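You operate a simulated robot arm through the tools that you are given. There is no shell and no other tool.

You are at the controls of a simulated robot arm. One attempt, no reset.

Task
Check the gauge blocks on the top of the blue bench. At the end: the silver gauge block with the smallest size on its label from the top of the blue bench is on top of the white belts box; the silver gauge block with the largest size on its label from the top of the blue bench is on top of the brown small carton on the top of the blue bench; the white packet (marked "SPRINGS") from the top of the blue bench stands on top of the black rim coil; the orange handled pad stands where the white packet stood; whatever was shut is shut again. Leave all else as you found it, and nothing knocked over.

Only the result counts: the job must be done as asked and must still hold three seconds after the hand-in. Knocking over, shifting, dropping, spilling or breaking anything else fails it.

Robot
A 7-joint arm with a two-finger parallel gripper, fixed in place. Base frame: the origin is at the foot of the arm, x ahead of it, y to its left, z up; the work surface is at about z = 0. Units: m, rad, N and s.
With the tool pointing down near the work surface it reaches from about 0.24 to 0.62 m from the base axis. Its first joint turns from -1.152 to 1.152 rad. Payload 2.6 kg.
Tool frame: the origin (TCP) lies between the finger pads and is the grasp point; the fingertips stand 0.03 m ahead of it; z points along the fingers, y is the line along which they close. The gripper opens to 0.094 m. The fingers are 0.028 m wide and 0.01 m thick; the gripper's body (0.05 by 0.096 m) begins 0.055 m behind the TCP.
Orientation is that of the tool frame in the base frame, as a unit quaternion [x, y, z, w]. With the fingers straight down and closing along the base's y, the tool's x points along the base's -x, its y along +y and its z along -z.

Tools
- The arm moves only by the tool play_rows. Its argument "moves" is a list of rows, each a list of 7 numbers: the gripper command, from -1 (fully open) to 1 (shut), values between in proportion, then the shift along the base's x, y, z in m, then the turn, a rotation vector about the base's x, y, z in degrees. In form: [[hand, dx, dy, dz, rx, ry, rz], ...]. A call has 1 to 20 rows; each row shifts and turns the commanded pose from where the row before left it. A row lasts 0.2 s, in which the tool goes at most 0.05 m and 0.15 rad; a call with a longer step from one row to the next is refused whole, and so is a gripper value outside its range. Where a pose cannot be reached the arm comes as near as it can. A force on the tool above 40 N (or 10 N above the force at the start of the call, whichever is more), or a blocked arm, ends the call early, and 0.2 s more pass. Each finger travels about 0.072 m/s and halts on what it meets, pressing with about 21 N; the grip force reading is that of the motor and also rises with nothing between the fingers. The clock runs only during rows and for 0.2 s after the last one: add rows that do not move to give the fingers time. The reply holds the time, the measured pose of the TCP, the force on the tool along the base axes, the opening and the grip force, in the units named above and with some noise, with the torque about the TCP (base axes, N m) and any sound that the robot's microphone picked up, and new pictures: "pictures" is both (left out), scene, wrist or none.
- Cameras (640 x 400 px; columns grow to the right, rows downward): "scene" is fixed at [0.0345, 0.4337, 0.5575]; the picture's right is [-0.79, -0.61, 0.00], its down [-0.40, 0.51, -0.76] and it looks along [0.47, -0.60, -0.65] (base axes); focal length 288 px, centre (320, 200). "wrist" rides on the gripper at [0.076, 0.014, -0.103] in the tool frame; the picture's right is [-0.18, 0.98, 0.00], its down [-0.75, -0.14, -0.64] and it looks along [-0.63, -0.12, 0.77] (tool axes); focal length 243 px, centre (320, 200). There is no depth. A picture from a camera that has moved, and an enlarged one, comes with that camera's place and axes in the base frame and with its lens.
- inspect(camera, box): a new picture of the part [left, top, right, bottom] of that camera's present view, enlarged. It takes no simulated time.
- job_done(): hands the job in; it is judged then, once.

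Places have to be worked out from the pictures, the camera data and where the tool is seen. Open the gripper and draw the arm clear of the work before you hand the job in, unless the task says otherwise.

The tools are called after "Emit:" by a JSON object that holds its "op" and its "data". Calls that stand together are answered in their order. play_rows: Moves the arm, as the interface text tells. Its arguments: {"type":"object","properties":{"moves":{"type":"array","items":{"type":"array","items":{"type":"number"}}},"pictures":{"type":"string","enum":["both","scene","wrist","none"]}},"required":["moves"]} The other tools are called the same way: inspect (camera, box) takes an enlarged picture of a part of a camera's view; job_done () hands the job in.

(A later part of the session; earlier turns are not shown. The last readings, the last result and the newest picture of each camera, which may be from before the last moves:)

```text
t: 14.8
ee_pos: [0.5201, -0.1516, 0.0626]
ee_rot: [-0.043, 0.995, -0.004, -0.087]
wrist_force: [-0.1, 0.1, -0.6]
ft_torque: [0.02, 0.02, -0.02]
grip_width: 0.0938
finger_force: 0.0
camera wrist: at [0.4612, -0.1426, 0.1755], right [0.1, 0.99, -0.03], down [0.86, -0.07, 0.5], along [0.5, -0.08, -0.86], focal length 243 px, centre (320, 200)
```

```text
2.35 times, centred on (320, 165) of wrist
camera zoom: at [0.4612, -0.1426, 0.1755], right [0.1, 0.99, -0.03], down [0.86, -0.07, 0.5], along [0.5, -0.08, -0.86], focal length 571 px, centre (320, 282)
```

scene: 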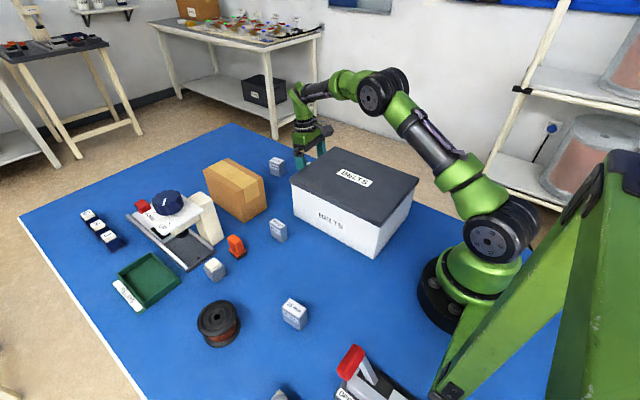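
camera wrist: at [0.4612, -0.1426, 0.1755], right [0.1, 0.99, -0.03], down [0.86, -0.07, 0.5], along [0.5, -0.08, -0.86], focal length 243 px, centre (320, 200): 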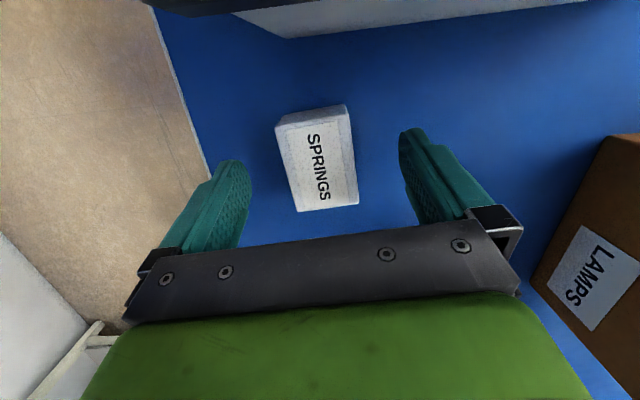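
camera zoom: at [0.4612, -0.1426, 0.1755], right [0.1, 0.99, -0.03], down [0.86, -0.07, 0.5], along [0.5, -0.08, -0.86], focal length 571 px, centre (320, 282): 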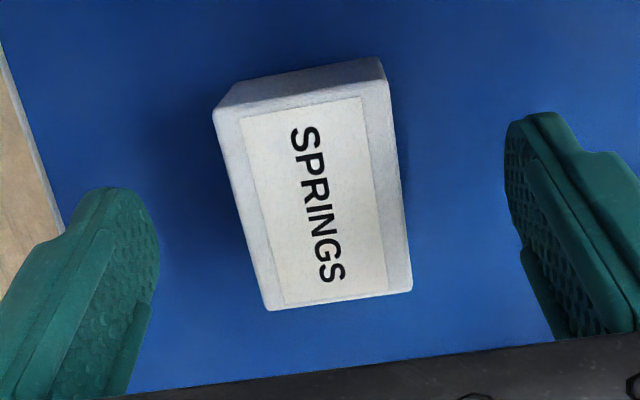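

Packet centre is now (0.518, -0.152), well between the fingers. I'll lower to z≈0.037 and close again, reading the width.

Emit:
{"op": "play_rows", "data": {"moves": [[-1, -0.001, -0.001, -0.0255, 0, 0, 0], [-1, 0, 0, 0, 0, 0, 0], [1, 0, 0, 0, 0, 0, 0], [1, 0, 0, 0, 0, 0, 0], [1, 0, 0, 0, 0, 0, 0], [1, 0, 0, 0, 0, 0, 0], [1, 0, 0, 0, 0, 0, 0], [1, 0, 0, 0, 0, 0, 0]]}}

Emit:
{"op": "inspect", "data": {"camera": "wrist", "box": [220, 90, 420, 250]}}

```text
t: 16.6
ee_pos: [0.5182, -0.1546, 0.0375]
ee_rot: [-0.043, 0.995, -0.003, -0.087]
wrist_force: [-0.2, -0.1, 0.2]
ft_torque: [0.01, -0.02, -0.03]
grip_width: 0.0475
finger_force: 20.6
camera wrist: at [0.4605, -0.1442, 0.1515], right [0.1, 0.99, -0.03], down [0.86, -0.07, 0.5], along [0.5, -0.08, -0.86], focal length 243 px, centre (320, 200)
```

scene: 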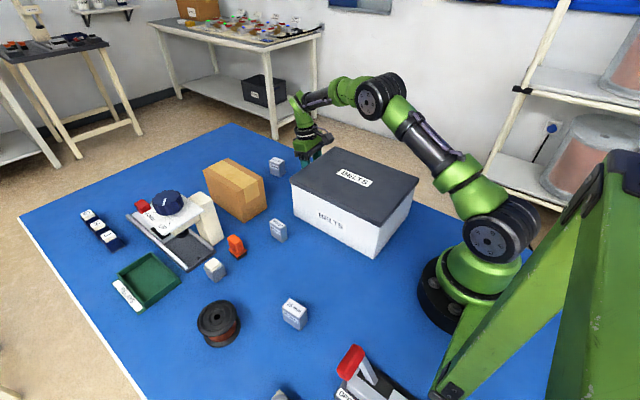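
wrist: 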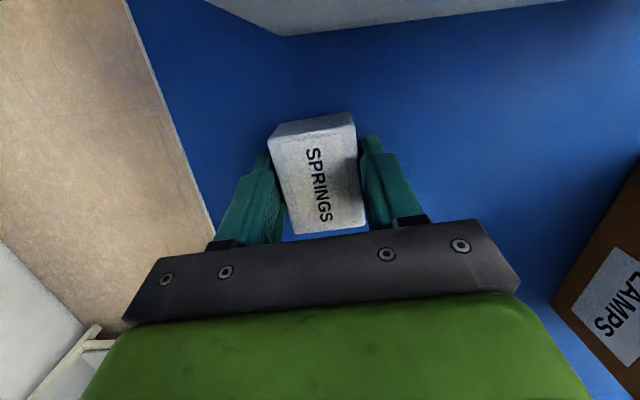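

```text
2.50 times, centred on (320, 170) of wrist
camera zoom: at [0.4605, -0.1442, 0.1515], right [0.1, 0.99, -0.03], down [0.86, -0.07, 0.5], along [0.5, -0.08, -0.86], focal length 606 px, centre (320, 275)
```

zoom: 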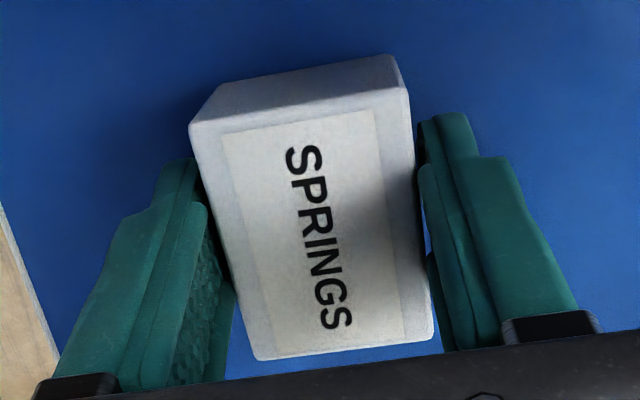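

Width is again 0.0475. I'll lift very slowly, 2–3 mm per row, and check whether the packet follows.

Emit:
{"op": "play_rows", "data": {"moves": [[1, 0, 0, 0.002, 0, 0, 0], [1, 0, 0, 0.002, 0, 0, 0], [1, 0, 0, 0.002, 0, 0, 0], [1, 0, 0, 0.002, 0, 0, 0], [1, 0, 0, 0, 0, 0, 0]], "pictures": "wrist"}}

Emit:
{"op": "inspect", "data": {"camera": "wrist", "box": [220, 90, 420, 250]}}

```text
t: 17.8
ee_pos: [0.5177, -0.1538, 0.0476]
ee_rot: [-0.043, 0.995, -0.004, -0.086]
wrist_force: [-1.1, -0.5, -1.0]
ft_torque: [0.0, 0.01, -0.04]
grip_width: 0.0477
finger_force: 20.6
camera wrist: at [0.46, -0.1432, 0.161], right [0.09, 0.99, -0.03], down [0.86, -0.07, 0.5], along [0.5, -0.08, -0.86], focal length 243 px, centre (320, 200)
```

wrist: 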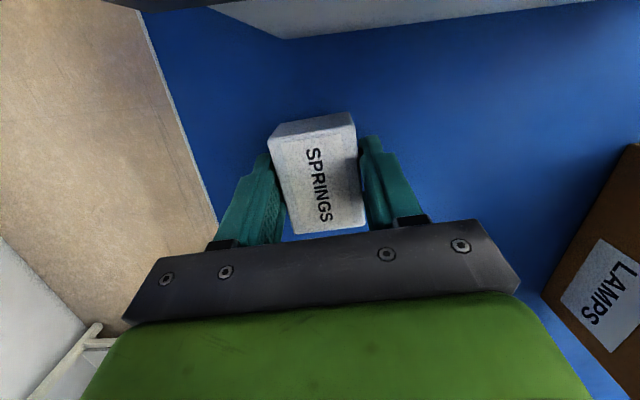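

```text
2.50 times, centred on (320, 170) of wrist
camera zoom: at [0.46, -0.1432, 0.161], right [0.09, 0.99, -0.03], down [0.86, -0.07, 0.5], along [0.5, -0.08, -0.86], focal length 606 px, centre (320, 275)
```

zoom: 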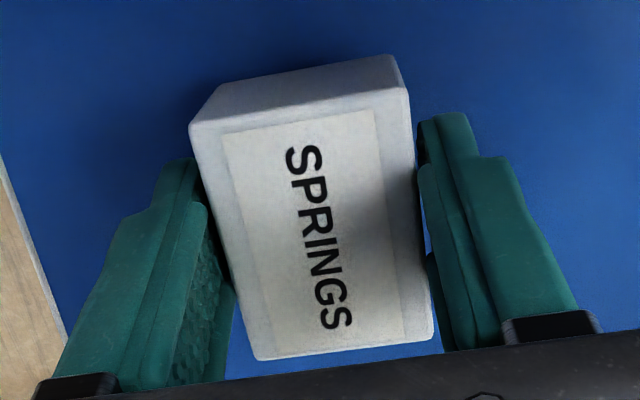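

This time the packet is rising with the fingers. I'll continue lifting gently with small accelerations and check again.

Emit:
{"op": "play_rows", "data": {"moves": [[1, 0, 0, 0.002, 0, 0, 0], [1, 0, 0, 0.003, 0, 0, 0], [1, 0, 0, 0.004, 0, 0, 0], [1, 0, 0, 0.005, 0, 0, 0], [1, 0, 0, 0.006, 0, 0, 0], [1, 0, 0, 0.007, 0, 0, 0], [1, 0, 0, 0.008, 0, 0, 0], [1, 0, 0, 0.008, 0, 0, 0], [1, 0, 0, 0.008, 0, 0, 0], [1, 0, 0, 0.006, 0, 0, 0], [1, 0, 0, 0.004, 0, 0, 0], [1, 0, 0, 0.002, 0, 0, 0]]}}

Emit:
{"op": "inspect", "data": {"camera": "scene", "box": [250, 70, 370, 170]}}

```text
t: 20.4
ee_pos: [0.5182, -0.1528, 0.1127]
ee_rot: [-0.043, 0.995, -0.004, -0.087]
wrist_force: [1.1, 0.4, -2.1]
ft_torque: [-0.02, 0.0, 0.03]
grip_width: 0.0474
finger_force: 20.5
camera wrist: at [0.4609, -0.1428, 0.2261], right [0.09, 0.99, -0.03], down [0.86, -0.07, 0.5], along [0.5, -0.08, -0.86], focal length 243 px, centre (320, 200)
```

scene: 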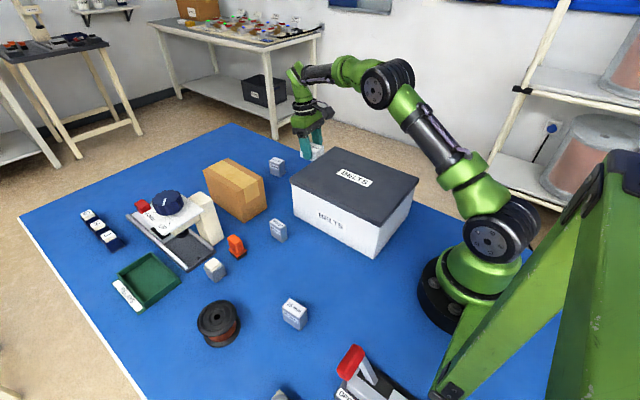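
wrist: 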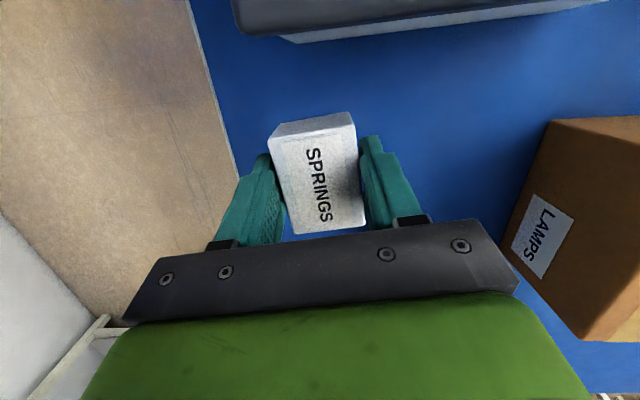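

```text
4.00 times, centred on (310, 120) of scene
camera zoom: at [0.0345, 0.4337, 0.5575], right [-0.79, -0.61, 0.0], down [-0.4, 0.51, -0.76], along [0.47, -0.6, -0.65], focal length 1152 px, centre (360, 520)
```

zoom: 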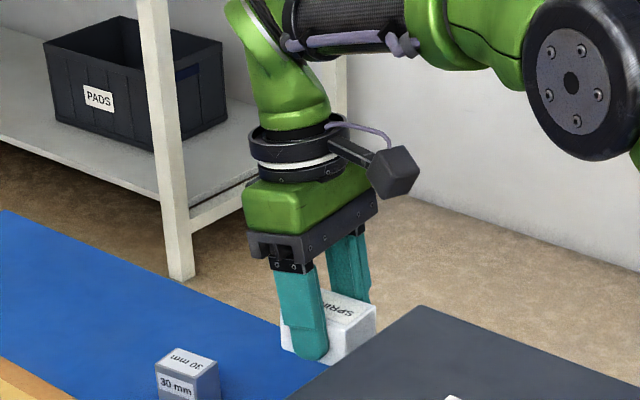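

The packet is securely held about 7 cm up. I'll lift further with gentle ramps to clear the lid before traversing.

Emit:
{"op": "play_rows", "data": {"moves": [[1, 0, 0, 0.004, 0, 0, 0], [1, 0, 0, 0.008, 0, 0, 0], [1, 0, 0, 0.012, 0, 0, 0], [1, 0, 0, 0.014, 0, 0, 0], [1, 0, 0, 0.014, 0, 0, 0], [1, 0, 0, 0.014, 0, 0, 0], [1, 0, 0, 0.012, 0, 0, 0], [1, 0, 0, 0.008, 0, 0, 0], [1, 0, 0, 0.005, 0, 0, 0], [1, 0, 0, 0.003, 0, 0, 0], [1, 0, 0, 0, 0, 0, 0]], "pictures": "scene"}}

```text
t: 22.8
ee_pos: [0.5178, -0.1523, 0.2064]
ee_rot: [-0.043, 0.995, -0.003, -0.087]
wrist_force: [0.1, -0.6, -1.3]
ft_torque: [0.02, -0.01, -0.03]
grip_width: 0.0479
finger_force: 20.7
```

scene: 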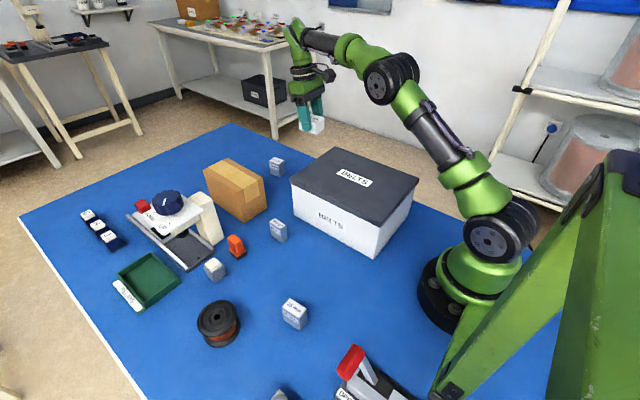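

Held firmly at z≈0.206. Now I'll traverse smoothly toward a viewing point just short of the coil.

Emit:
{"op": "play_rows", "data": {"moves": [[1, -0.0025, 0.0061, 0, 0, 0, 0], [1, -0.005, 0.0122, 0, 0, 0, 0], [1, -0.0075, 0.0183, 0, 0, 0, 0], [1, -0.01, 0.0244, 0, 0, 0, 0], [1, -0.01, 0.0244, 0, 0, 0, 0], [1, -0.01, 0.0244, 0, 0, 0, 0], [1, -0.01, 0.0244, 0, 0, 0, 0], [1, -0.01, 0.0244, 0, 0, 0, 0], [1, -0.01, 0.0244, 0, 0, 0, 0], [1, -0.01, 0.0244, 0, 0, 0, 0], [1, -0.01, 0.0244, 0, 0, 0, 0], [1, -0.01, 0.0244, 0, 0, 0, 0], [1, -0.01, 0.0244, 0, 0, 0, 0], [1, -0.01, 0.0244, 0, 0, 0, 0], [1, -0.01, 0.0244, 0, 0, 0, 0], [1, -0.01, 0.0244, 0, 0, 0, 0], [1, -0.01, 0.0244, 0, 0, 0, 0], [1, -0.0075, 0.0183, 0, 0, 0, 0], [1, -0.005, 0.0122, 0, 0, 0, 0], [1, -0.0025, 0.0061, 0, 0, 0, 0]]}}

Emit:
{"op": "inspect", "data": {"camera": "wrist", "box": [240, 40, 480, 200]}}

Emit:
{"op": "inspect", "data": {"camera": "scene", "box": [170, 220, 330, 360]}}

```text
t: 27.0
ee_pos: [0.3483, 0.2639, 0.2035]
ee_rot: [-0.043, 0.995, -0.004, -0.087]
wrist_force: [0.0, 0.5, -0.3]
ft_torque: [0.02, 0.0, -0.05]
grip_width: 0.0476
finger_force: 20.9
camera wrist: at [0.2902, 0.2735, 0.318], right [0.09, 0.99, -0.03], down [0.86, -0.07, 0.5], along [0.5, -0.08, -0.86], focal length 243 px, centre (320, 200)
```

scene: 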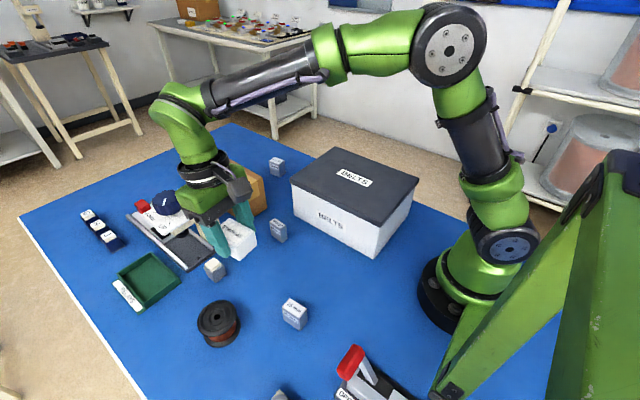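
wrist: 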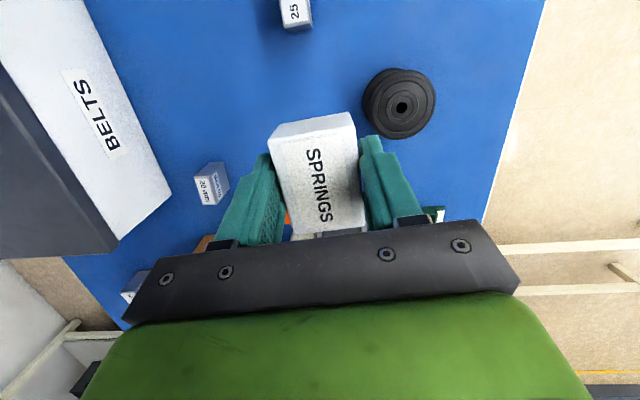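

```text
2.50 times, centred on (360, 120) of wrist
camera zoom: at [0.2902, 0.2735, 0.318], right [0.09, 0.99, -0.03], down [0.86, -0.07, 0.5], along [0.5, -0.08, -0.86], focal length 606 px, centre (220, 400)
```

zoom: 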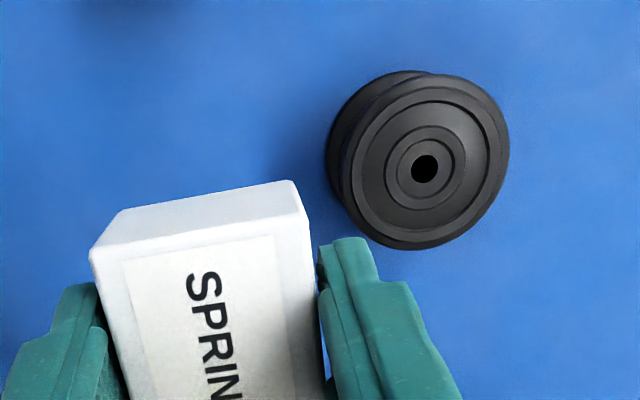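

```text
2.86 times, centred on (250, 290) of scene
camera zoom: at [0.0345, 0.4337, 0.5575], right [-0.79, -0.61, 0.0], down [-0.4, 0.51, -0.76], along [0.47, -0.6, -0.65], focal length 823 px, centre (520, -57)
```

zoom: 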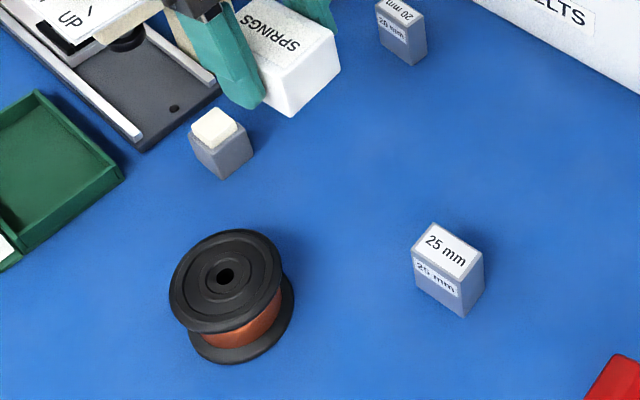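

Coil hub is at about (0.341, 0.347) and the packet is still level in the grip. I'll move over it and descend to just above, then check.

Emit:
{"op": "play_rows", "data": {"moves": [[1, -0.0003, 0.004, 0, 0, 0, 0], [1, -0.0008, 0.01, 0, 0, 0, 0], [1, -0.0012, 0.015, 0, 0, 0, 0], [1, -0.0014, 0.018, 0, 0, 0, 0], [1, -0.0012, 0.016, -0.004, 0, 0, 0], [1, -0.0008, 0.011, -0.008, 0, 0, 0], [1, -0.0005, 0.006, -0.012, 0, 0, 0], [1, 0, 0.002, -0.015, 0, 0, 0], [1, 0, 0, -0.015, 0, 0, 0], [1, 0, 0, -0.013, 0, 0, 0], [1, 0, 0, -0.01, 0, 0, 0], [1, 0, 0, -0.006, 0, 0, 0], [1, 0, 0, -0.003, 0, 0, 0], [1, 0, 0, 0, 0, 0, 0]]}}

Emit:
{"op": "inspect", "data": {"camera": "scene", "box": [150, 240, 310, 360]}}

Emit:
{"op": "inspect", "data": {"camera": "wrist", "box": [220, 60, 440, 240]}}

```text
t: 30.0
ee_pos: [0.3419, 0.3436, 0.1186]
ee_rot: [-0.044, 0.995, -0.004, -0.087]
wrist_force: [-0.5, 0.0, -1.5]
ft_torque: [0.03, -0.03, 0.03]
grip_width: 0.0477
finger_force: 20.8
camera wrist: at [0.2849, 0.3541, 0.232], right [0.1, 0.99, -0.03], down [0.86, -0.07, 0.5], along [0.5, -0.08, -0.86], focal length 243 px, centre (320, 200)
```

scene: 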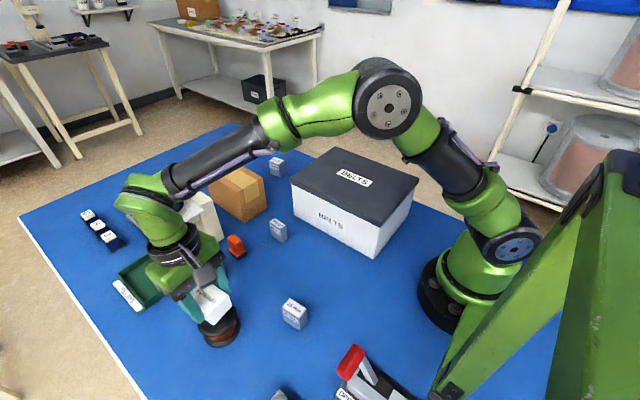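
wrist: 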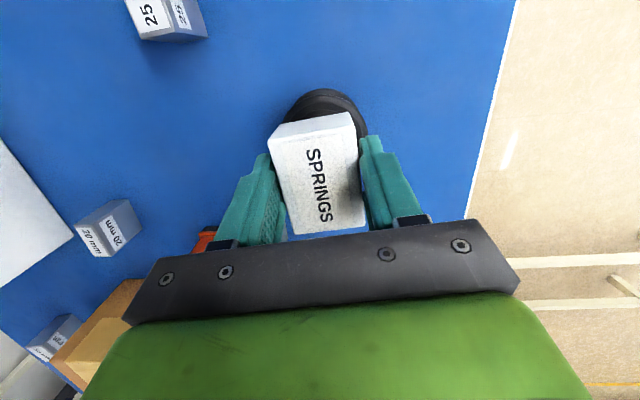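

```text
3.33 times, centred on (230, 300) of scene
camera zoom: at [0.0345, 0.4337, 0.5575], right [-0.79, -0.61, 0.0], down [-0.4, 0.51, -0.76], along [0.47, -0.6, -0.65], focal length 960 px, centre (620, -133)
```

zoom: 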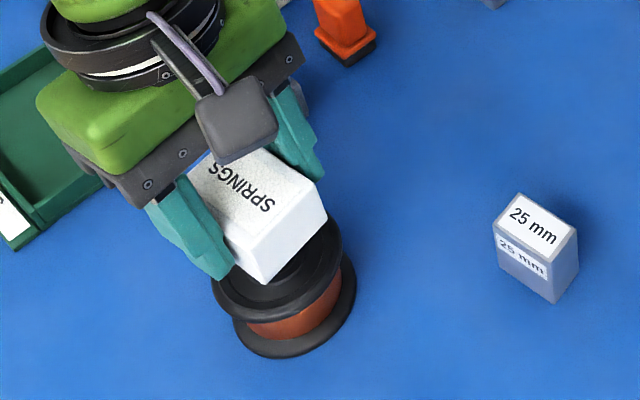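

```text
2.22 times, centred on (330, 150) of wrist
camera zoom: at [0.2849, 0.3541, 0.232], right [0.1, 0.99, -0.03], down [0.86, -0.07, 0.5], along [0.5, -0.08, -0.86], focal length 539 px, centre (298, 311)
```

zoom: 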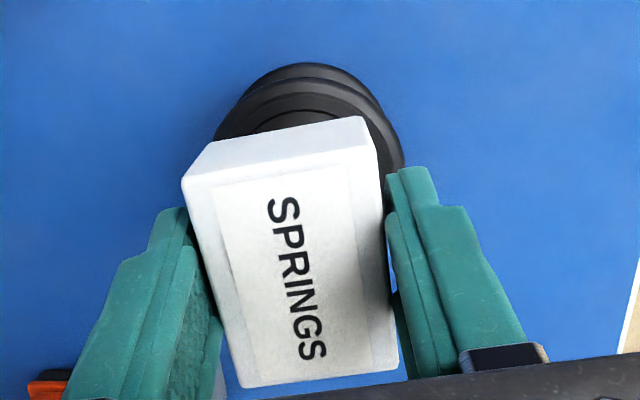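

The packet is centred over the coil within a couple of millimetres. I'll descend most of the way, then use small steps while watching the force.

Emit:
{"op": "play_rows", "data": {"moves": [[1, 0, 0.001, -0.004, 0, 0, 0], [1, 0, 0.001, -0.006, 0, 0, 0], [1, 0, 0, -0.006, 0, 0, 0], [1, 0, 0, -0.005, 0, 0, 0], [1, 0, 0, -0.004, 0, 0, 0], [1, 0, 0, -0.002, 0, 0, 0], [1, 0, 0, 0, 0, 0, 0]]}}

Emit:
{"op": "inspect", "data": {"camera": "scene", "box": [170, 260, 290, 350]}}

```text
t: 31.6
ee_pos: [0.3426, 0.3444, 0.0918]
ee_rot: [-0.044, 0.995, -0.004, -0.087]
wrist_force: [-1.4, 0.5, -1.1]
ft_torque: [0.0, 0.0, -0.02]
grip_width: 0.0476
finger_force: 20.8
camera wrist: at [0.2848, 0.3549, 0.2062], right [0.09, 0.99, -0.03], down [0.86, -0.07, 0.5], along [0.5, -0.08, -0.86], focal length 243 px, centre (320, 200)
```

scene: 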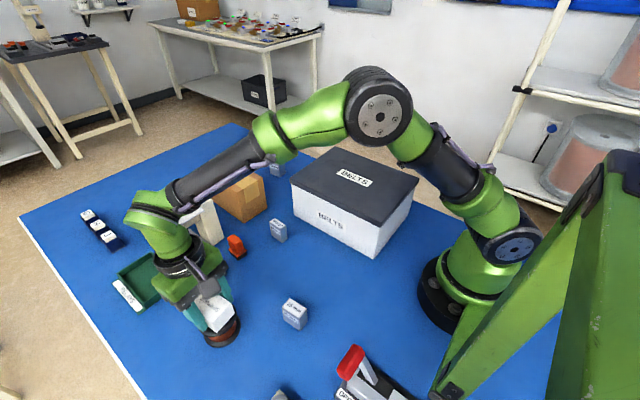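
wrist: 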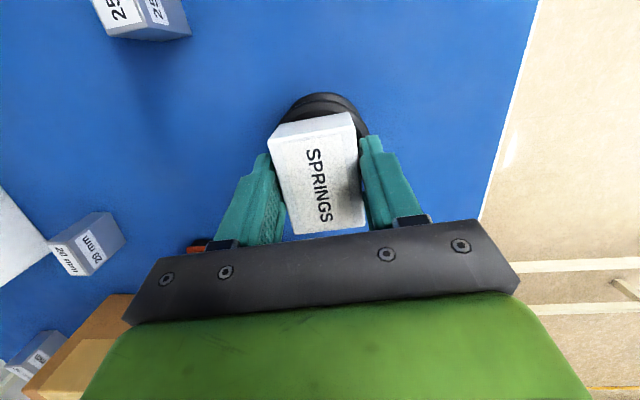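

```text
4.44 times, centred on (230, 305) of scene
camera zoom: at [0.0345, 0.4337, 0.5575], right [-0.79, -0.61, 0.0], down [-0.4, 0.51, -0.76], along [0.47, -0.6, -0.65], focal length 1280 px, centre (720, -267)
```

zoom: 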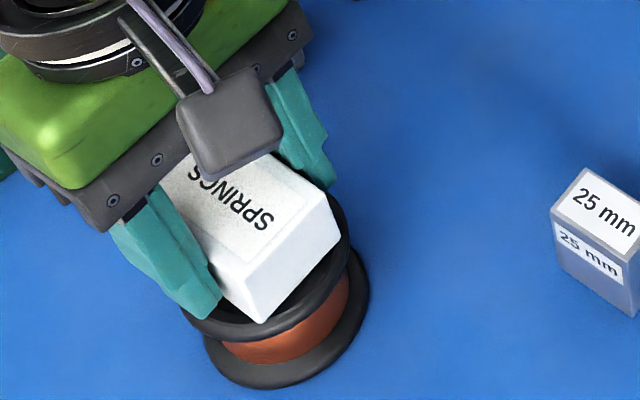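

The packet is nearly touching the rim. Small steps now.

Emit:
{"op": "play_rows", "data": {"moves": [[1, 0, 0, -0.002, 0, 0, 0], [1, 0, 0, -0.002, 0, 0, 0], [1, 0, 0, 0, 0, 0, 0]], "pictures": "none"}}

Emit:
{"op": "play_rows", "data": {"moves": [[1, 0, 0, -0.002, 0, 0, 0], [1, 0, 0, 0, 0, 0, 0]], "pictures": "none"}}

Emit:
{"op": "play_rows", "data": {"moves": [[1, 0, 0, -0.0015, 0, 0, 0], [1, 0, 0, 0, 0, 0, 0]], "pictures": "none"}}

```text
t: 32.4
ee_pos: [0.3432, 0.3461, 0.0881]
ee_rot: [-0.043, 0.995, -0.004, -0.087]
wrist_force: [-0.3, -0.2, -0.9]
ft_torque: [-0.02, 0.0, 0.0]
grip_width: 0.0476
finger_force: 20.9
```

```text
t: 33.0
ee_pos: [0.3444, 0.3474, 0.0875]
ee_rot: [-0.044, 0.995, -0.004, -0.087]
wrist_force: [-1.4, -2.3, 8.5]
ft_torque: [-0.18, 0.19, 0.03]
grip_width: 0.0478
finger_force: 20.8
```

```text
t: 33.6
ee_pos: [0.3428, 0.348, 0.0859]
ee_rot: [-0.043, 0.995, -0.002, -0.084]
wrist_force: [-0.9, -4.3, 28.3]
ft_torque: [-0.04, -0.1, -0.07]
grip_width: 0.048
finger_force: 21.2
```

Contact found at z≈0.087 and it's now pressing at 28 N. I'll back off about 2 mm to unload, then open the fingers slightly.

Emit:
{"op": "play_rows", "data": {"moves": [[1, 0, 0, 0.0018, 0, 0, 0], [1, 0, 0, 0, 0, 0, 0]], "pictures": "both"}}

```text
t: 34.2
ee_pos: [0.3433, 0.3473, 0.0862]
ee_rot: [-0.044, 0.995, -0.003, -0.085]
wrist_force: [6.1, 0.5, 15.5]
ft_torque: [0.16, -0.54, -0.06]
grip_width: 0.0477
finger_force: 21.2
camera wrist: at [0.2851, 0.3564, 0.2001], right [0.09, 1.0, -0.03], down [0.86, -0.07, 0.5], along [0.5, -0.07, -0.86], focal length 243 px, centre (320, 200)
```

scene: 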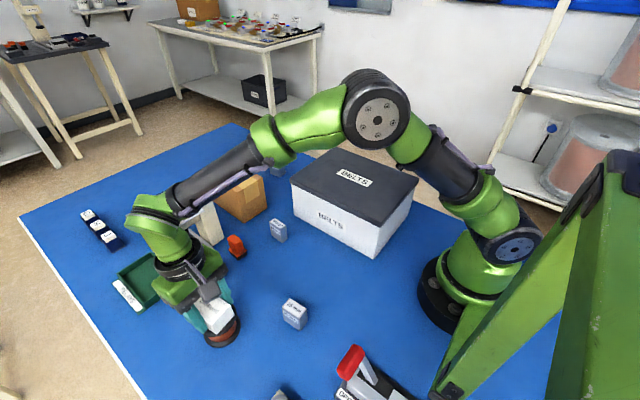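
wrist: 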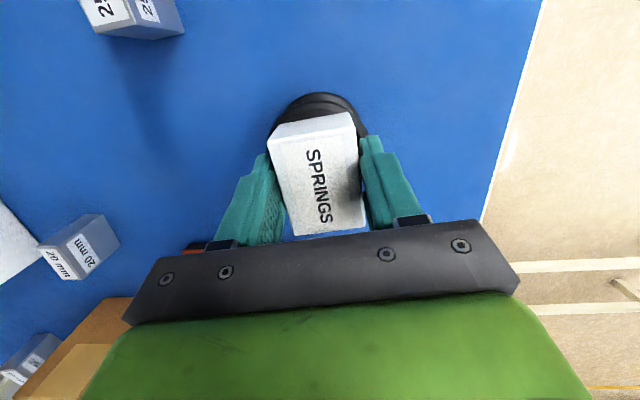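

Still 15 N of downward press; I'll ease up another millimetre, then open a little.

Emit:
{"op": "play_rows", "data": {"moves": [[1, 0, 0, 0.001, 0, 0, 0], [1, 0, 0, 0, 0, 0, 0]], "pictures": "none"}}

```text
t: 34.8
ee_pos: [0.3424, 0.3477, 0.0868]
ee_rot: [-0.044, 0.995, -0.005, -0.089]
wrist_force: [1.6, -2.9, 5.0]
ft_torque: [0.05, -0.22, -0.07]
grip_width: 0.0477
finger_force: 20.9
```

Load is down to 5 N. Opening the fingers gradually.

Emit:
{"op": "play_rows", "data": {"moves": [[-0.1, 0, 0, 0, 0, 0, 0], [-0.2, 0, 0, 0, 0, 0, 0], [-0.4, 0, 0, 0, 0, 0, 0], [-0.6, 0, 0, 0, 0, 0, 0], [-0.6, 0, 0, 0, 0, 0, 0]]}}

Emit:
{"op": "inspect", "data": {"camera": "scene", "box": [170, 260, 290, 350]}}

Emit:
{"op": "inspect", "data": {"camera": "wrist", "box": [220, 60, 440, 240]}}

```text
t: 36.0
ee_pos: [0.3423, 0.3478, 0.0875]
ee_rot: [-0.043, 0.995, -0.004, -0.087]
wrist_force: [0.7, 0.4, -0.1]
ft_torque: [0.01, 0.02, 0.0]
grip_width: 0.0756
finger_force: 0.0
camera wrist: at [0.2846, 0.3572, 0.2015], right [0.09, 0.99, -0.03], down [0.86, -0.07, 0.5], along [0.5, -0.08, -0.86], focal length 243 px, centre (320, 200)
```

scene: 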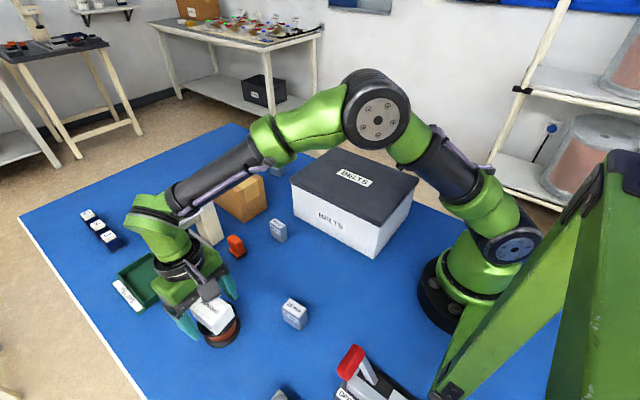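
wrist: 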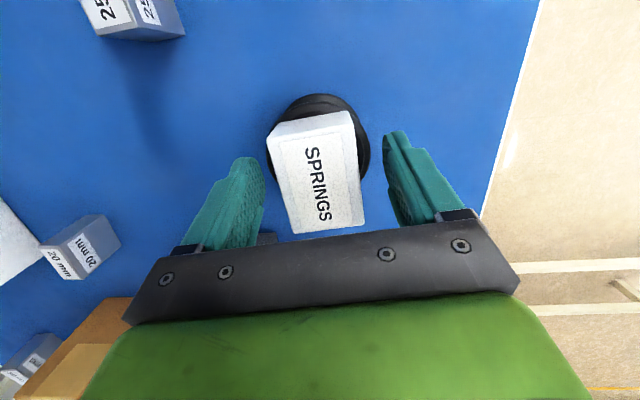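

```text
4.44 times, centred on (230, 305) of scene
camera zoom: at [0.0345, 0.4337, 0.5575], right [-0.79, -0.61, 0.0], down [-0.4, 0.51, -0.76], along [0.47, -0.6, -0.65], focal length 1280 px, centre (720, -267)
```

zoom: 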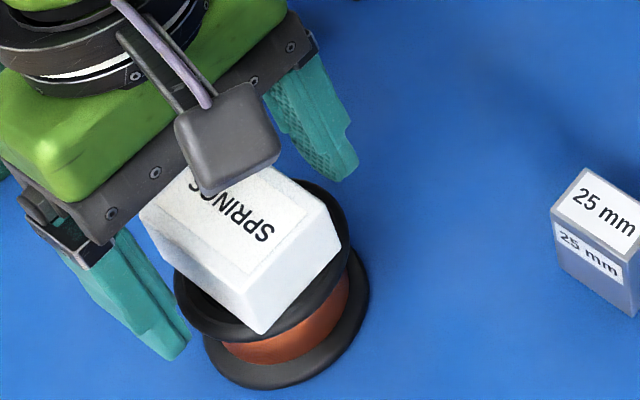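

```text
2.22 times, centred on (330, 150) of wrist
camera zoom: at [0.2846, 0.3572, 0.2015], right [0.09, 0.99, -0.03], down [0.86, -0.07, 0.5], along [0.5, -0.08, -0.86], focal length 539 px, centre (298, 311)
```

zoom: 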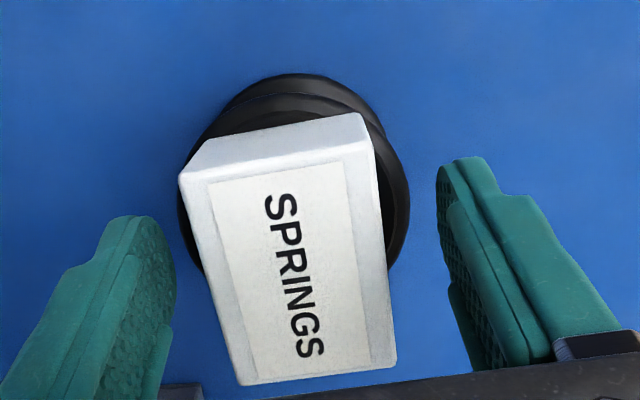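

The packet rests on the coil, centred within about 2 mm and level. I'll retreat straight up, then untilt and go look at the orange pad.

Emit:
{"op": "play_rows", "data": {"moves": [[-0.7, 0, 0, 0.01, 0, 0, 0], [-0.8, 0, 0, 0.03, 0, 0, 0], [-1, 0, 0, 0.04, 0, 0, 0], [-1, 0, 0, 0.04, 0, 0, 0], [-1, 0.012, -0.02, 0.02, 0.44, -4.98, 0], [-1, 0.015, -0.025, 0, 0.44, -4.98, 0], [-1, 0.015, -0.025, 0, 0, 0, -5], [-1, 0.015, -0.025, 0, 0, 0, 0], [-1, 0.015, -0.025, 0, 0, 0, 0], [-1, 0.01, -0.02, 0, 0, 0, 0], [-1, 0, 0, 0, 0, 0, 0]]}}

Emit:
{"op": "inspect", "data": {"camera": "scene", "box": [170, 260, 290, 350]}}

Emit:
{"op": "inspect", "data": {"camera": "wrist", "box": [260, 80, 420, 200]}}

```text
t: 38.4
ee_pos: [0.4217, 0.206, 0.2265]
ee_rot: [0.001, 1.0, 0.0, 0.0]
wrist_force: [0.5, -0.1, -0.1]
ft_torque: [-0.02, 0.0, -0.02]
grip_width: 0.094
finger_force: 0.0
camera wrist: at [0.3479, 0.2209, 0.3294], right [0.18, 0.98, 0.0], down [0.75, -0.14, 0.64], along [0.63, -0.12, -0.77], focal length 243 px, centre (320, 200)
```

scene: 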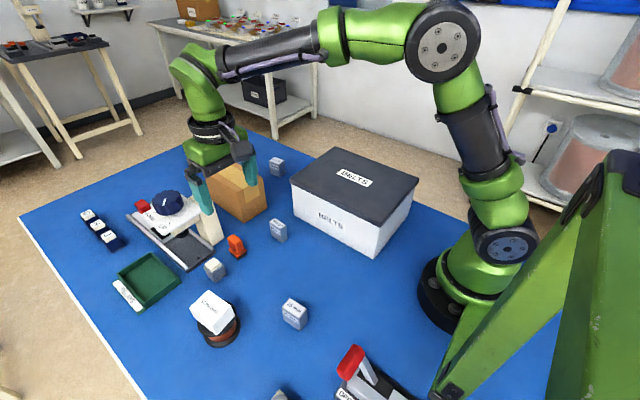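
wrist: 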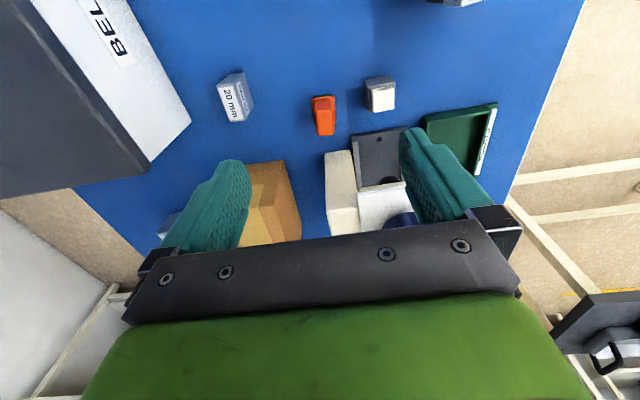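

```text
4.44 times, centred on (230, 305) of scene
camera zoom: at [0.0345, 0.4337, 0.5575], right [-0.79, -0.61, 0.0], down [-0.4, 0.52, -0.76], along [0.47, -0.6, -0.65], focal length 1280 px, centre (720, -267)
```

zoom: 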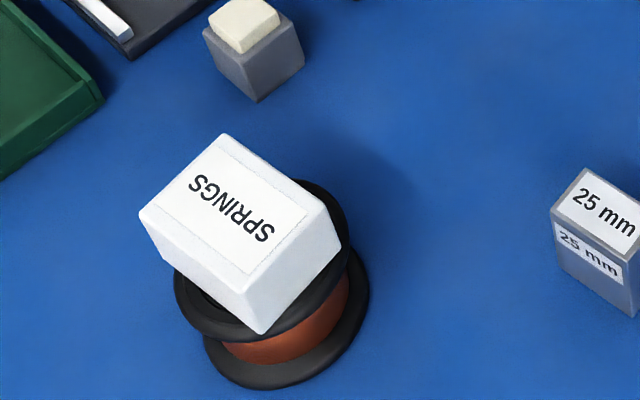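

```text
3.33 times, centred on (340, 140) of wrist
camera zoom: at [0.3479, 0.2209, 0.3294], right [0.18, 0.98, 0.0], down [0.75, -0.14, 0.64], along [0.63, -0.12, -0.77], focal length 809 px, centre (253, 400)
```

zoom: 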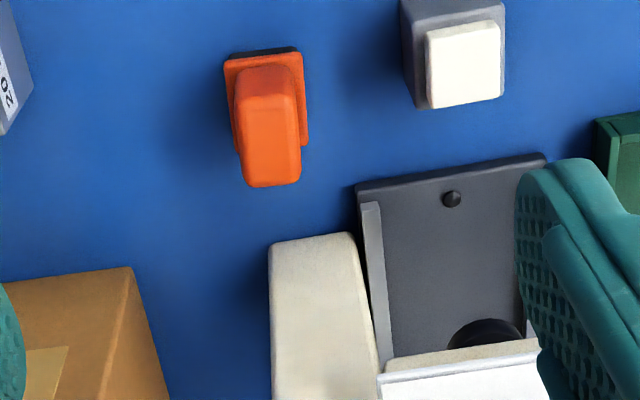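

The packet stands properly on the coil. The pad's handle is at about (0.460, 0.2055), yawed about −5°, with the white-capped block close by on its left, so I'll approach with only a partly open gripper (~5 cm).

Emit:
{"op": "play_rows", "data": {"moves": [[-0.06, 0.012, 0, -0.02, 0, 0, -5], [-0.06, 0.012, 0, -0.03, 0, 0, 0], [-0.06, 0.012, 0, -0.03, 0, 0, 0], [-0.06, 0, 0, -0.025, 0, 0, 0], [-0.06, 0, 0, 0, 0, 0, 0]]}}

Emit:
{"op": "inspect", "data": {"camera": "wrist", "box": [220, 60, 420, 220]}}

Emit:
{"op": "inspect", "data": {"camera": "scene", "box": [160, 180, 300, 290]}}

```text
t: 39.6
ee_pos: [0.4608, 0.2056, 0.1216]
ee_rot: [0.044, 0.999, -0.001, -0.001]
wrist_force: [-0.1, 0.3, 0.4]
ft_torque: [0.01, 0.03, 0.0]
grip_width: 0.05
finger_force: 0.0
camera wrist: at [0.3868, 0.2275, 0.2224], right [0.27, 0.96, 0.0], down [0.74, -0.21, 0.64], along [0.62, -0.17, -0.77], focal length 243 px, centre (320, 200)
```

scene: 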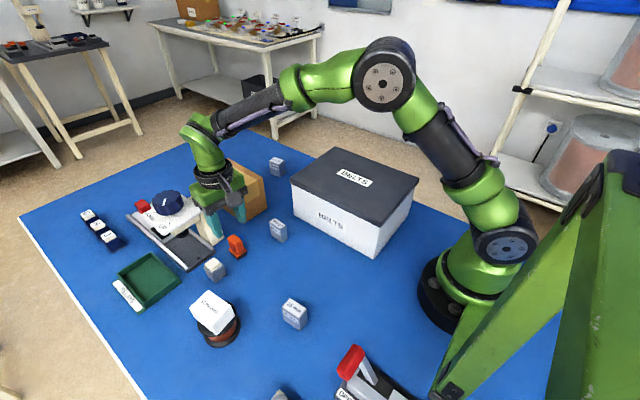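
wrist: 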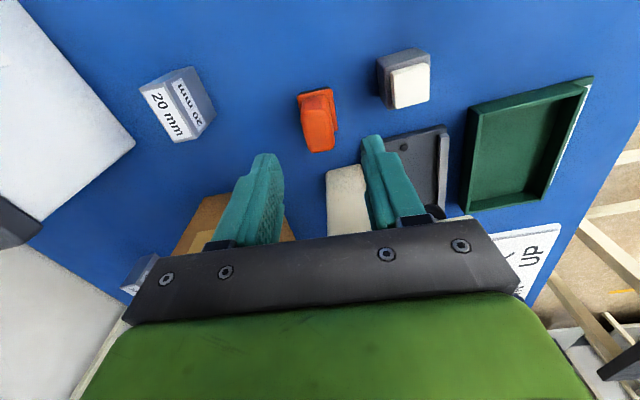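

```text
2.50 times, centred on (320, 140) of wrist
camera zoom: at [0.3868, 0.2275, 0.2224], right [0.27, 0.96, 0.0], down [0.74, -0.21, 0.64], along [0.62, -0.17, -0.77], focal length 606 px, centre (320, 350)
```

zoom: 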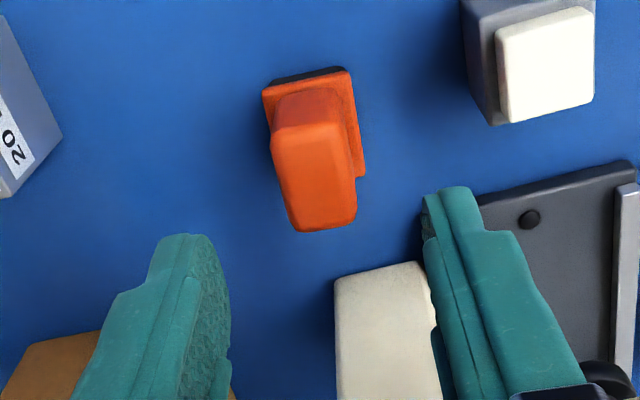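

```text
3.64 times, centred on (230, 235) of scene
camera zoom: at [0.0345, 0.4337, 0.5575], right [-0.79, -0.61, 0.0], down [-0.4, 0.51, -0.76], along [0.47, -0.6, -0.65], focal length 1047 px, centre (647, 73)
```

zoom: 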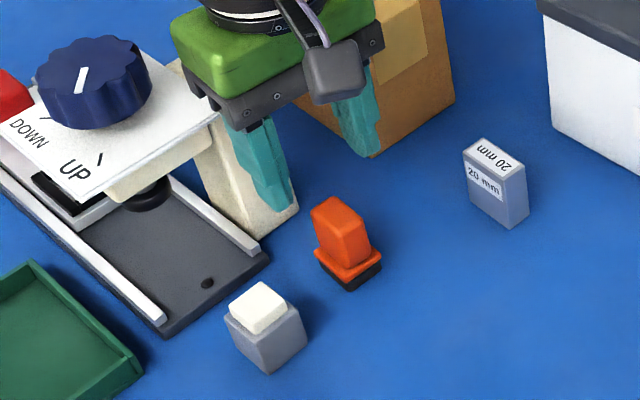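

The tool is directly above the handle and aligned with its yaw. I'll descend so the fingertips stop just above the pad's flange (TCP z≈0.052).

Emit:
{"op": "play_rows", "data": {"moves": [[-0.06, 0, 0, -0.02, 0, 0, 0], [-0.06, 0, 0, -0.02, 0, 0, 0], [-0.06, 0, 0, -0.018, 0, 0, 0], [-0.06, 0, 0, -0.01, 0, 0, 0], [-0.06, 0, 0, 0, 0, 0, 0]]}}

Emit:
{"op": "inspect", "data": {"camera": "wrist", "box": [220, 80, 420, 240]}}

Emit:
{"op": "inspect", "data": {"camera": "scene", "box": [180, 190, 300, 290]}}

```text
t: 40.8
ee_pos: [0.4588, 0.2075, 0.0551]
ee_rot: [0.044, 0.999, -0.001, 0.0]
wrist_force: [0.3, 0.1, -0.4]
ft_torque: [0.04, -0.01, 0.02]
grip_width: 0.0499
finger_force: 0.1
camera wrist: at [0.3852, 0.2277, 0.1568], right [0.27, 0.96, 0.0], down [0.74, -0.21, 0.64], along [0.62, -0.17, -0.77], focal length 243 px, centre (320, 200)
```

scene: 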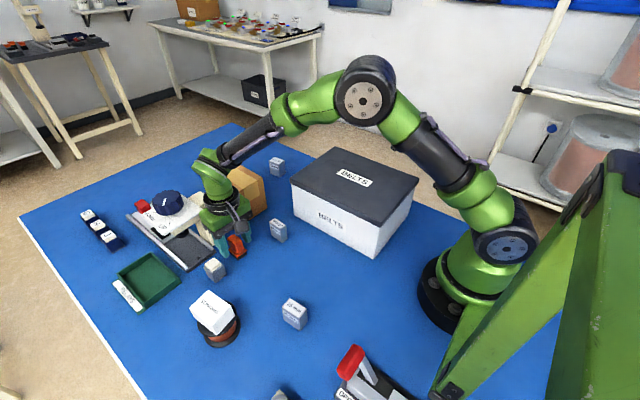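
wrist: 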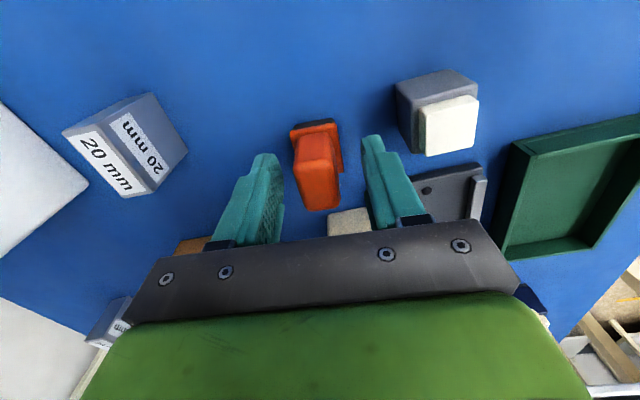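

```text
2.50 times, centred on (320, 160) of wrist
camera zoom: at [0.3852, 0.2277, 0.1568], right [0.27, 0.96, 0.0], down [0.74, -0.21, 0.64], along [0.62, -0.17, -0.77], focal length 606 px, centre (320, 300)
```

zoom: 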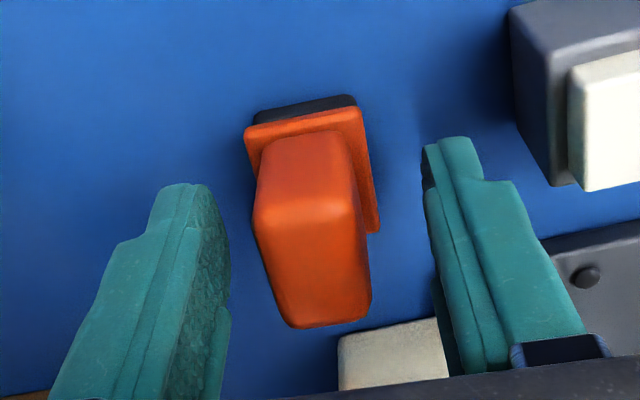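

```text
4.00 times, centred on (240, 240) of scene
camera zoom: at [0.0345, 0.4337, 0.5575], right [-0.79, -0.61, 0.0], down [-0.4, 0.51, -0.76], along [0.47, -0.6, -0.65], focal length 1152 px, centre (640, 40)
```

zoom: 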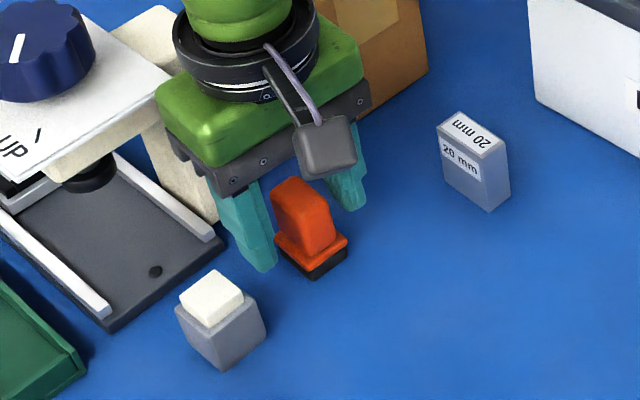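

The handle sits between the fingers with about 1 mm offset. I'll trim that, lower 3 mm and close.

Emit:
{"op": "play_rows", "data": {"moves": [[-0.06, 0.001, -0.0012, -0.003, 0, 0, 0], [-0.06, 0, 0, 0, 0, 0, 0], [0.3, 0, 0, 0, 0, 0, 0], [1, 0, 0, 0, 0, 0, 0], [1, 0, 0, 0, 0, 0, 0], [1, 0, 0, 0, 0, 0, 0], [1, 0, 0, 0, 0, 0, 0]]}}

Emit:
{"op": "inspect", "data": {"camera": "wrist", "box": [220, 80, 420, 240]}}

```text
t: 42.4
ee_pos: [0.4606, 0.2047, 0.0523]
ee_rot: [0.044, 0.999, 0.0, 0.0]
wrist_force: [-0.3, 0.1, -0.3]
ft_torque: [0.02, 0.0, 0.02]
grip_width: 0.0257
finger_force: 21.4
camera wrist: at [0.387, 0.2258, 0.1544], right [0.27, 0.96, 0.0], down [0.74, -0.21, 0.64], along [0.62, -0.17, -0.77], focal length 243 px, centre (320, 200)
```

scene: 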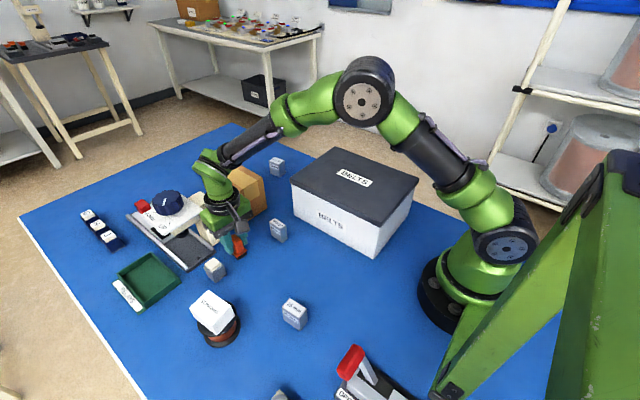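
wrist: 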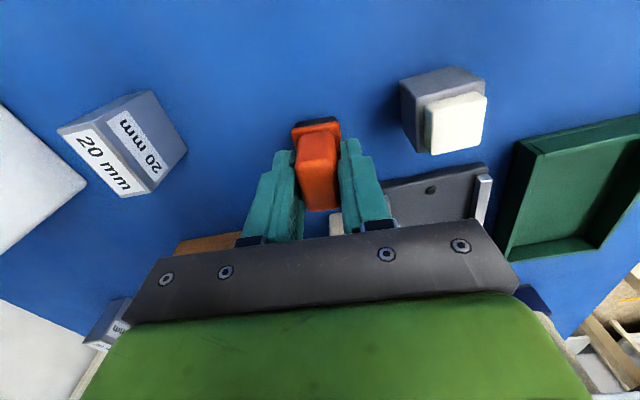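

```text
2.50 times, centred on (320, 160) of wrist
camera zoom: at [0.387, 0.2258, 0.1544], right [0.27, 0.96, 0.0], down [0.74, -0.21, 0.64], along [0.62, -0.17, -0.77], focal length 606 px, centre (320, 300)
```

zoom: 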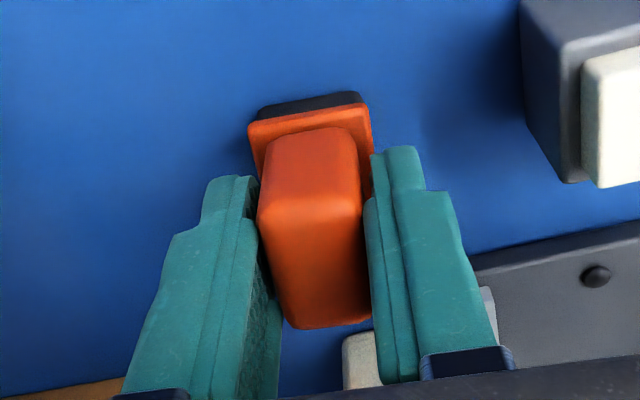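

Grip closed on the handle (0.0257 m, 21 N). I'll lift slowly and verify that the pad follows.

Emit:
{"op": "play_rows", "data": {"moves": [[1, 0, 0, 0.002, 0, 0, 0], [1, 0, 0, 0.003, 0, 0, 0], [1, 0, 0, 0.004, 0, 0, 0], [1, 0, 0, 0.005, 0, 0, 0], [1, 0, 0, 0.006, 0, 0, 0], [1, 0, 0, 0.006, 0, 0, 0], [1, 0, 0, 0.004, 0, 0, 0], [1, 0, 0, 0.002, 0, 0, 0]]}}

Emit:
{"op": "inspect", "data": {"camera": "wrist", "box": [220, 80, 420, 240]}}

Emit:
{"op": "inspect", "data": {"camera": "scene", "box": [180, 180, 300, 280]}}

```text
t: 44.2
ee_pos: [0.4616, 0.2049, 0.0859]
ee_rot: [0.044, 0.999, 0.0, 0.0]
wrist_force: [-0.3, -0.2, -0.8]
ft_torque: [0.01, 0.0, 0.02]
grip_width: 0.026
finger_force: 21.3
camera wrist: at [0.3874, 0.2261, 0.1866], right [0.27, 0.96, 0.0], down [0.74, -0.21, 0.64], along [0.62, -0.17, -0.77], focal length 243 px, centre (320, 200)
```

scene: 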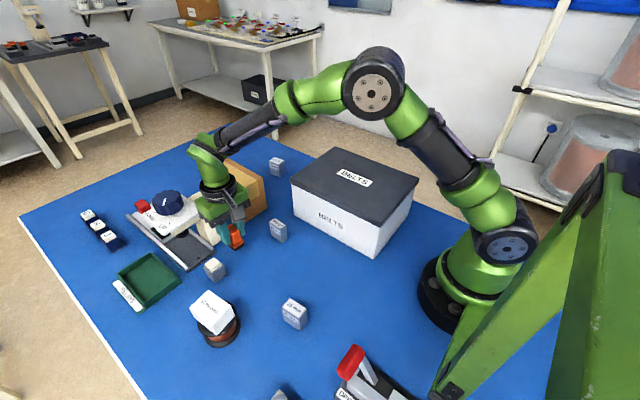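
wrist: 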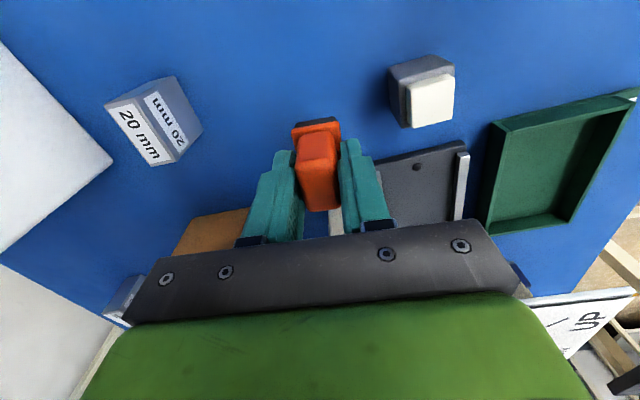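

```text
2.50 times, centred on (320, 160) of wrist
camera zoom: at [0.3874, 0.2261, 0.1866], right [0.27, 0.96, 0.0], down [0.74, -0.21, 0.64], along [0.62, -0.17, -0.77], focal length 606 px, centre (320, 300)
```

zoom: 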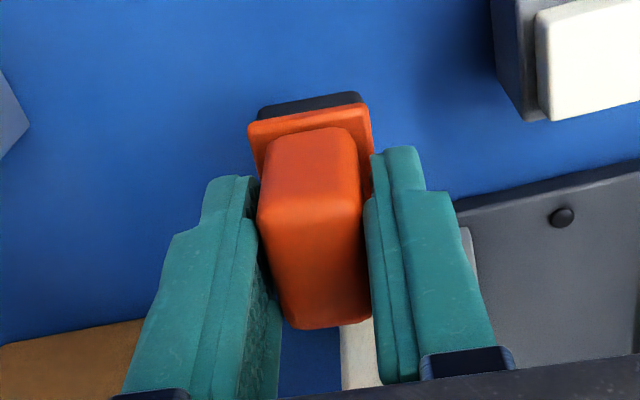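

```text
4.00 times, centred on (240, 230) of scene
camera zoom: at [0.0345, 0.4337, 0.5575], right [-0.79, -0.61, 0.0], down [-0.4, 0.51, -0.76], along [0.47, -0.6, -0.65], focal length 1152 px, centre (640, 80)
```

zoom: 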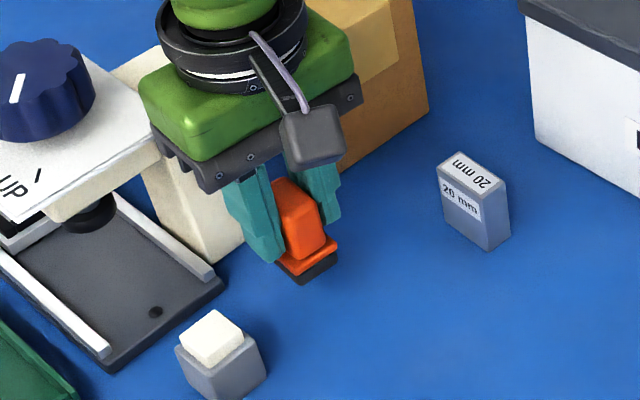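

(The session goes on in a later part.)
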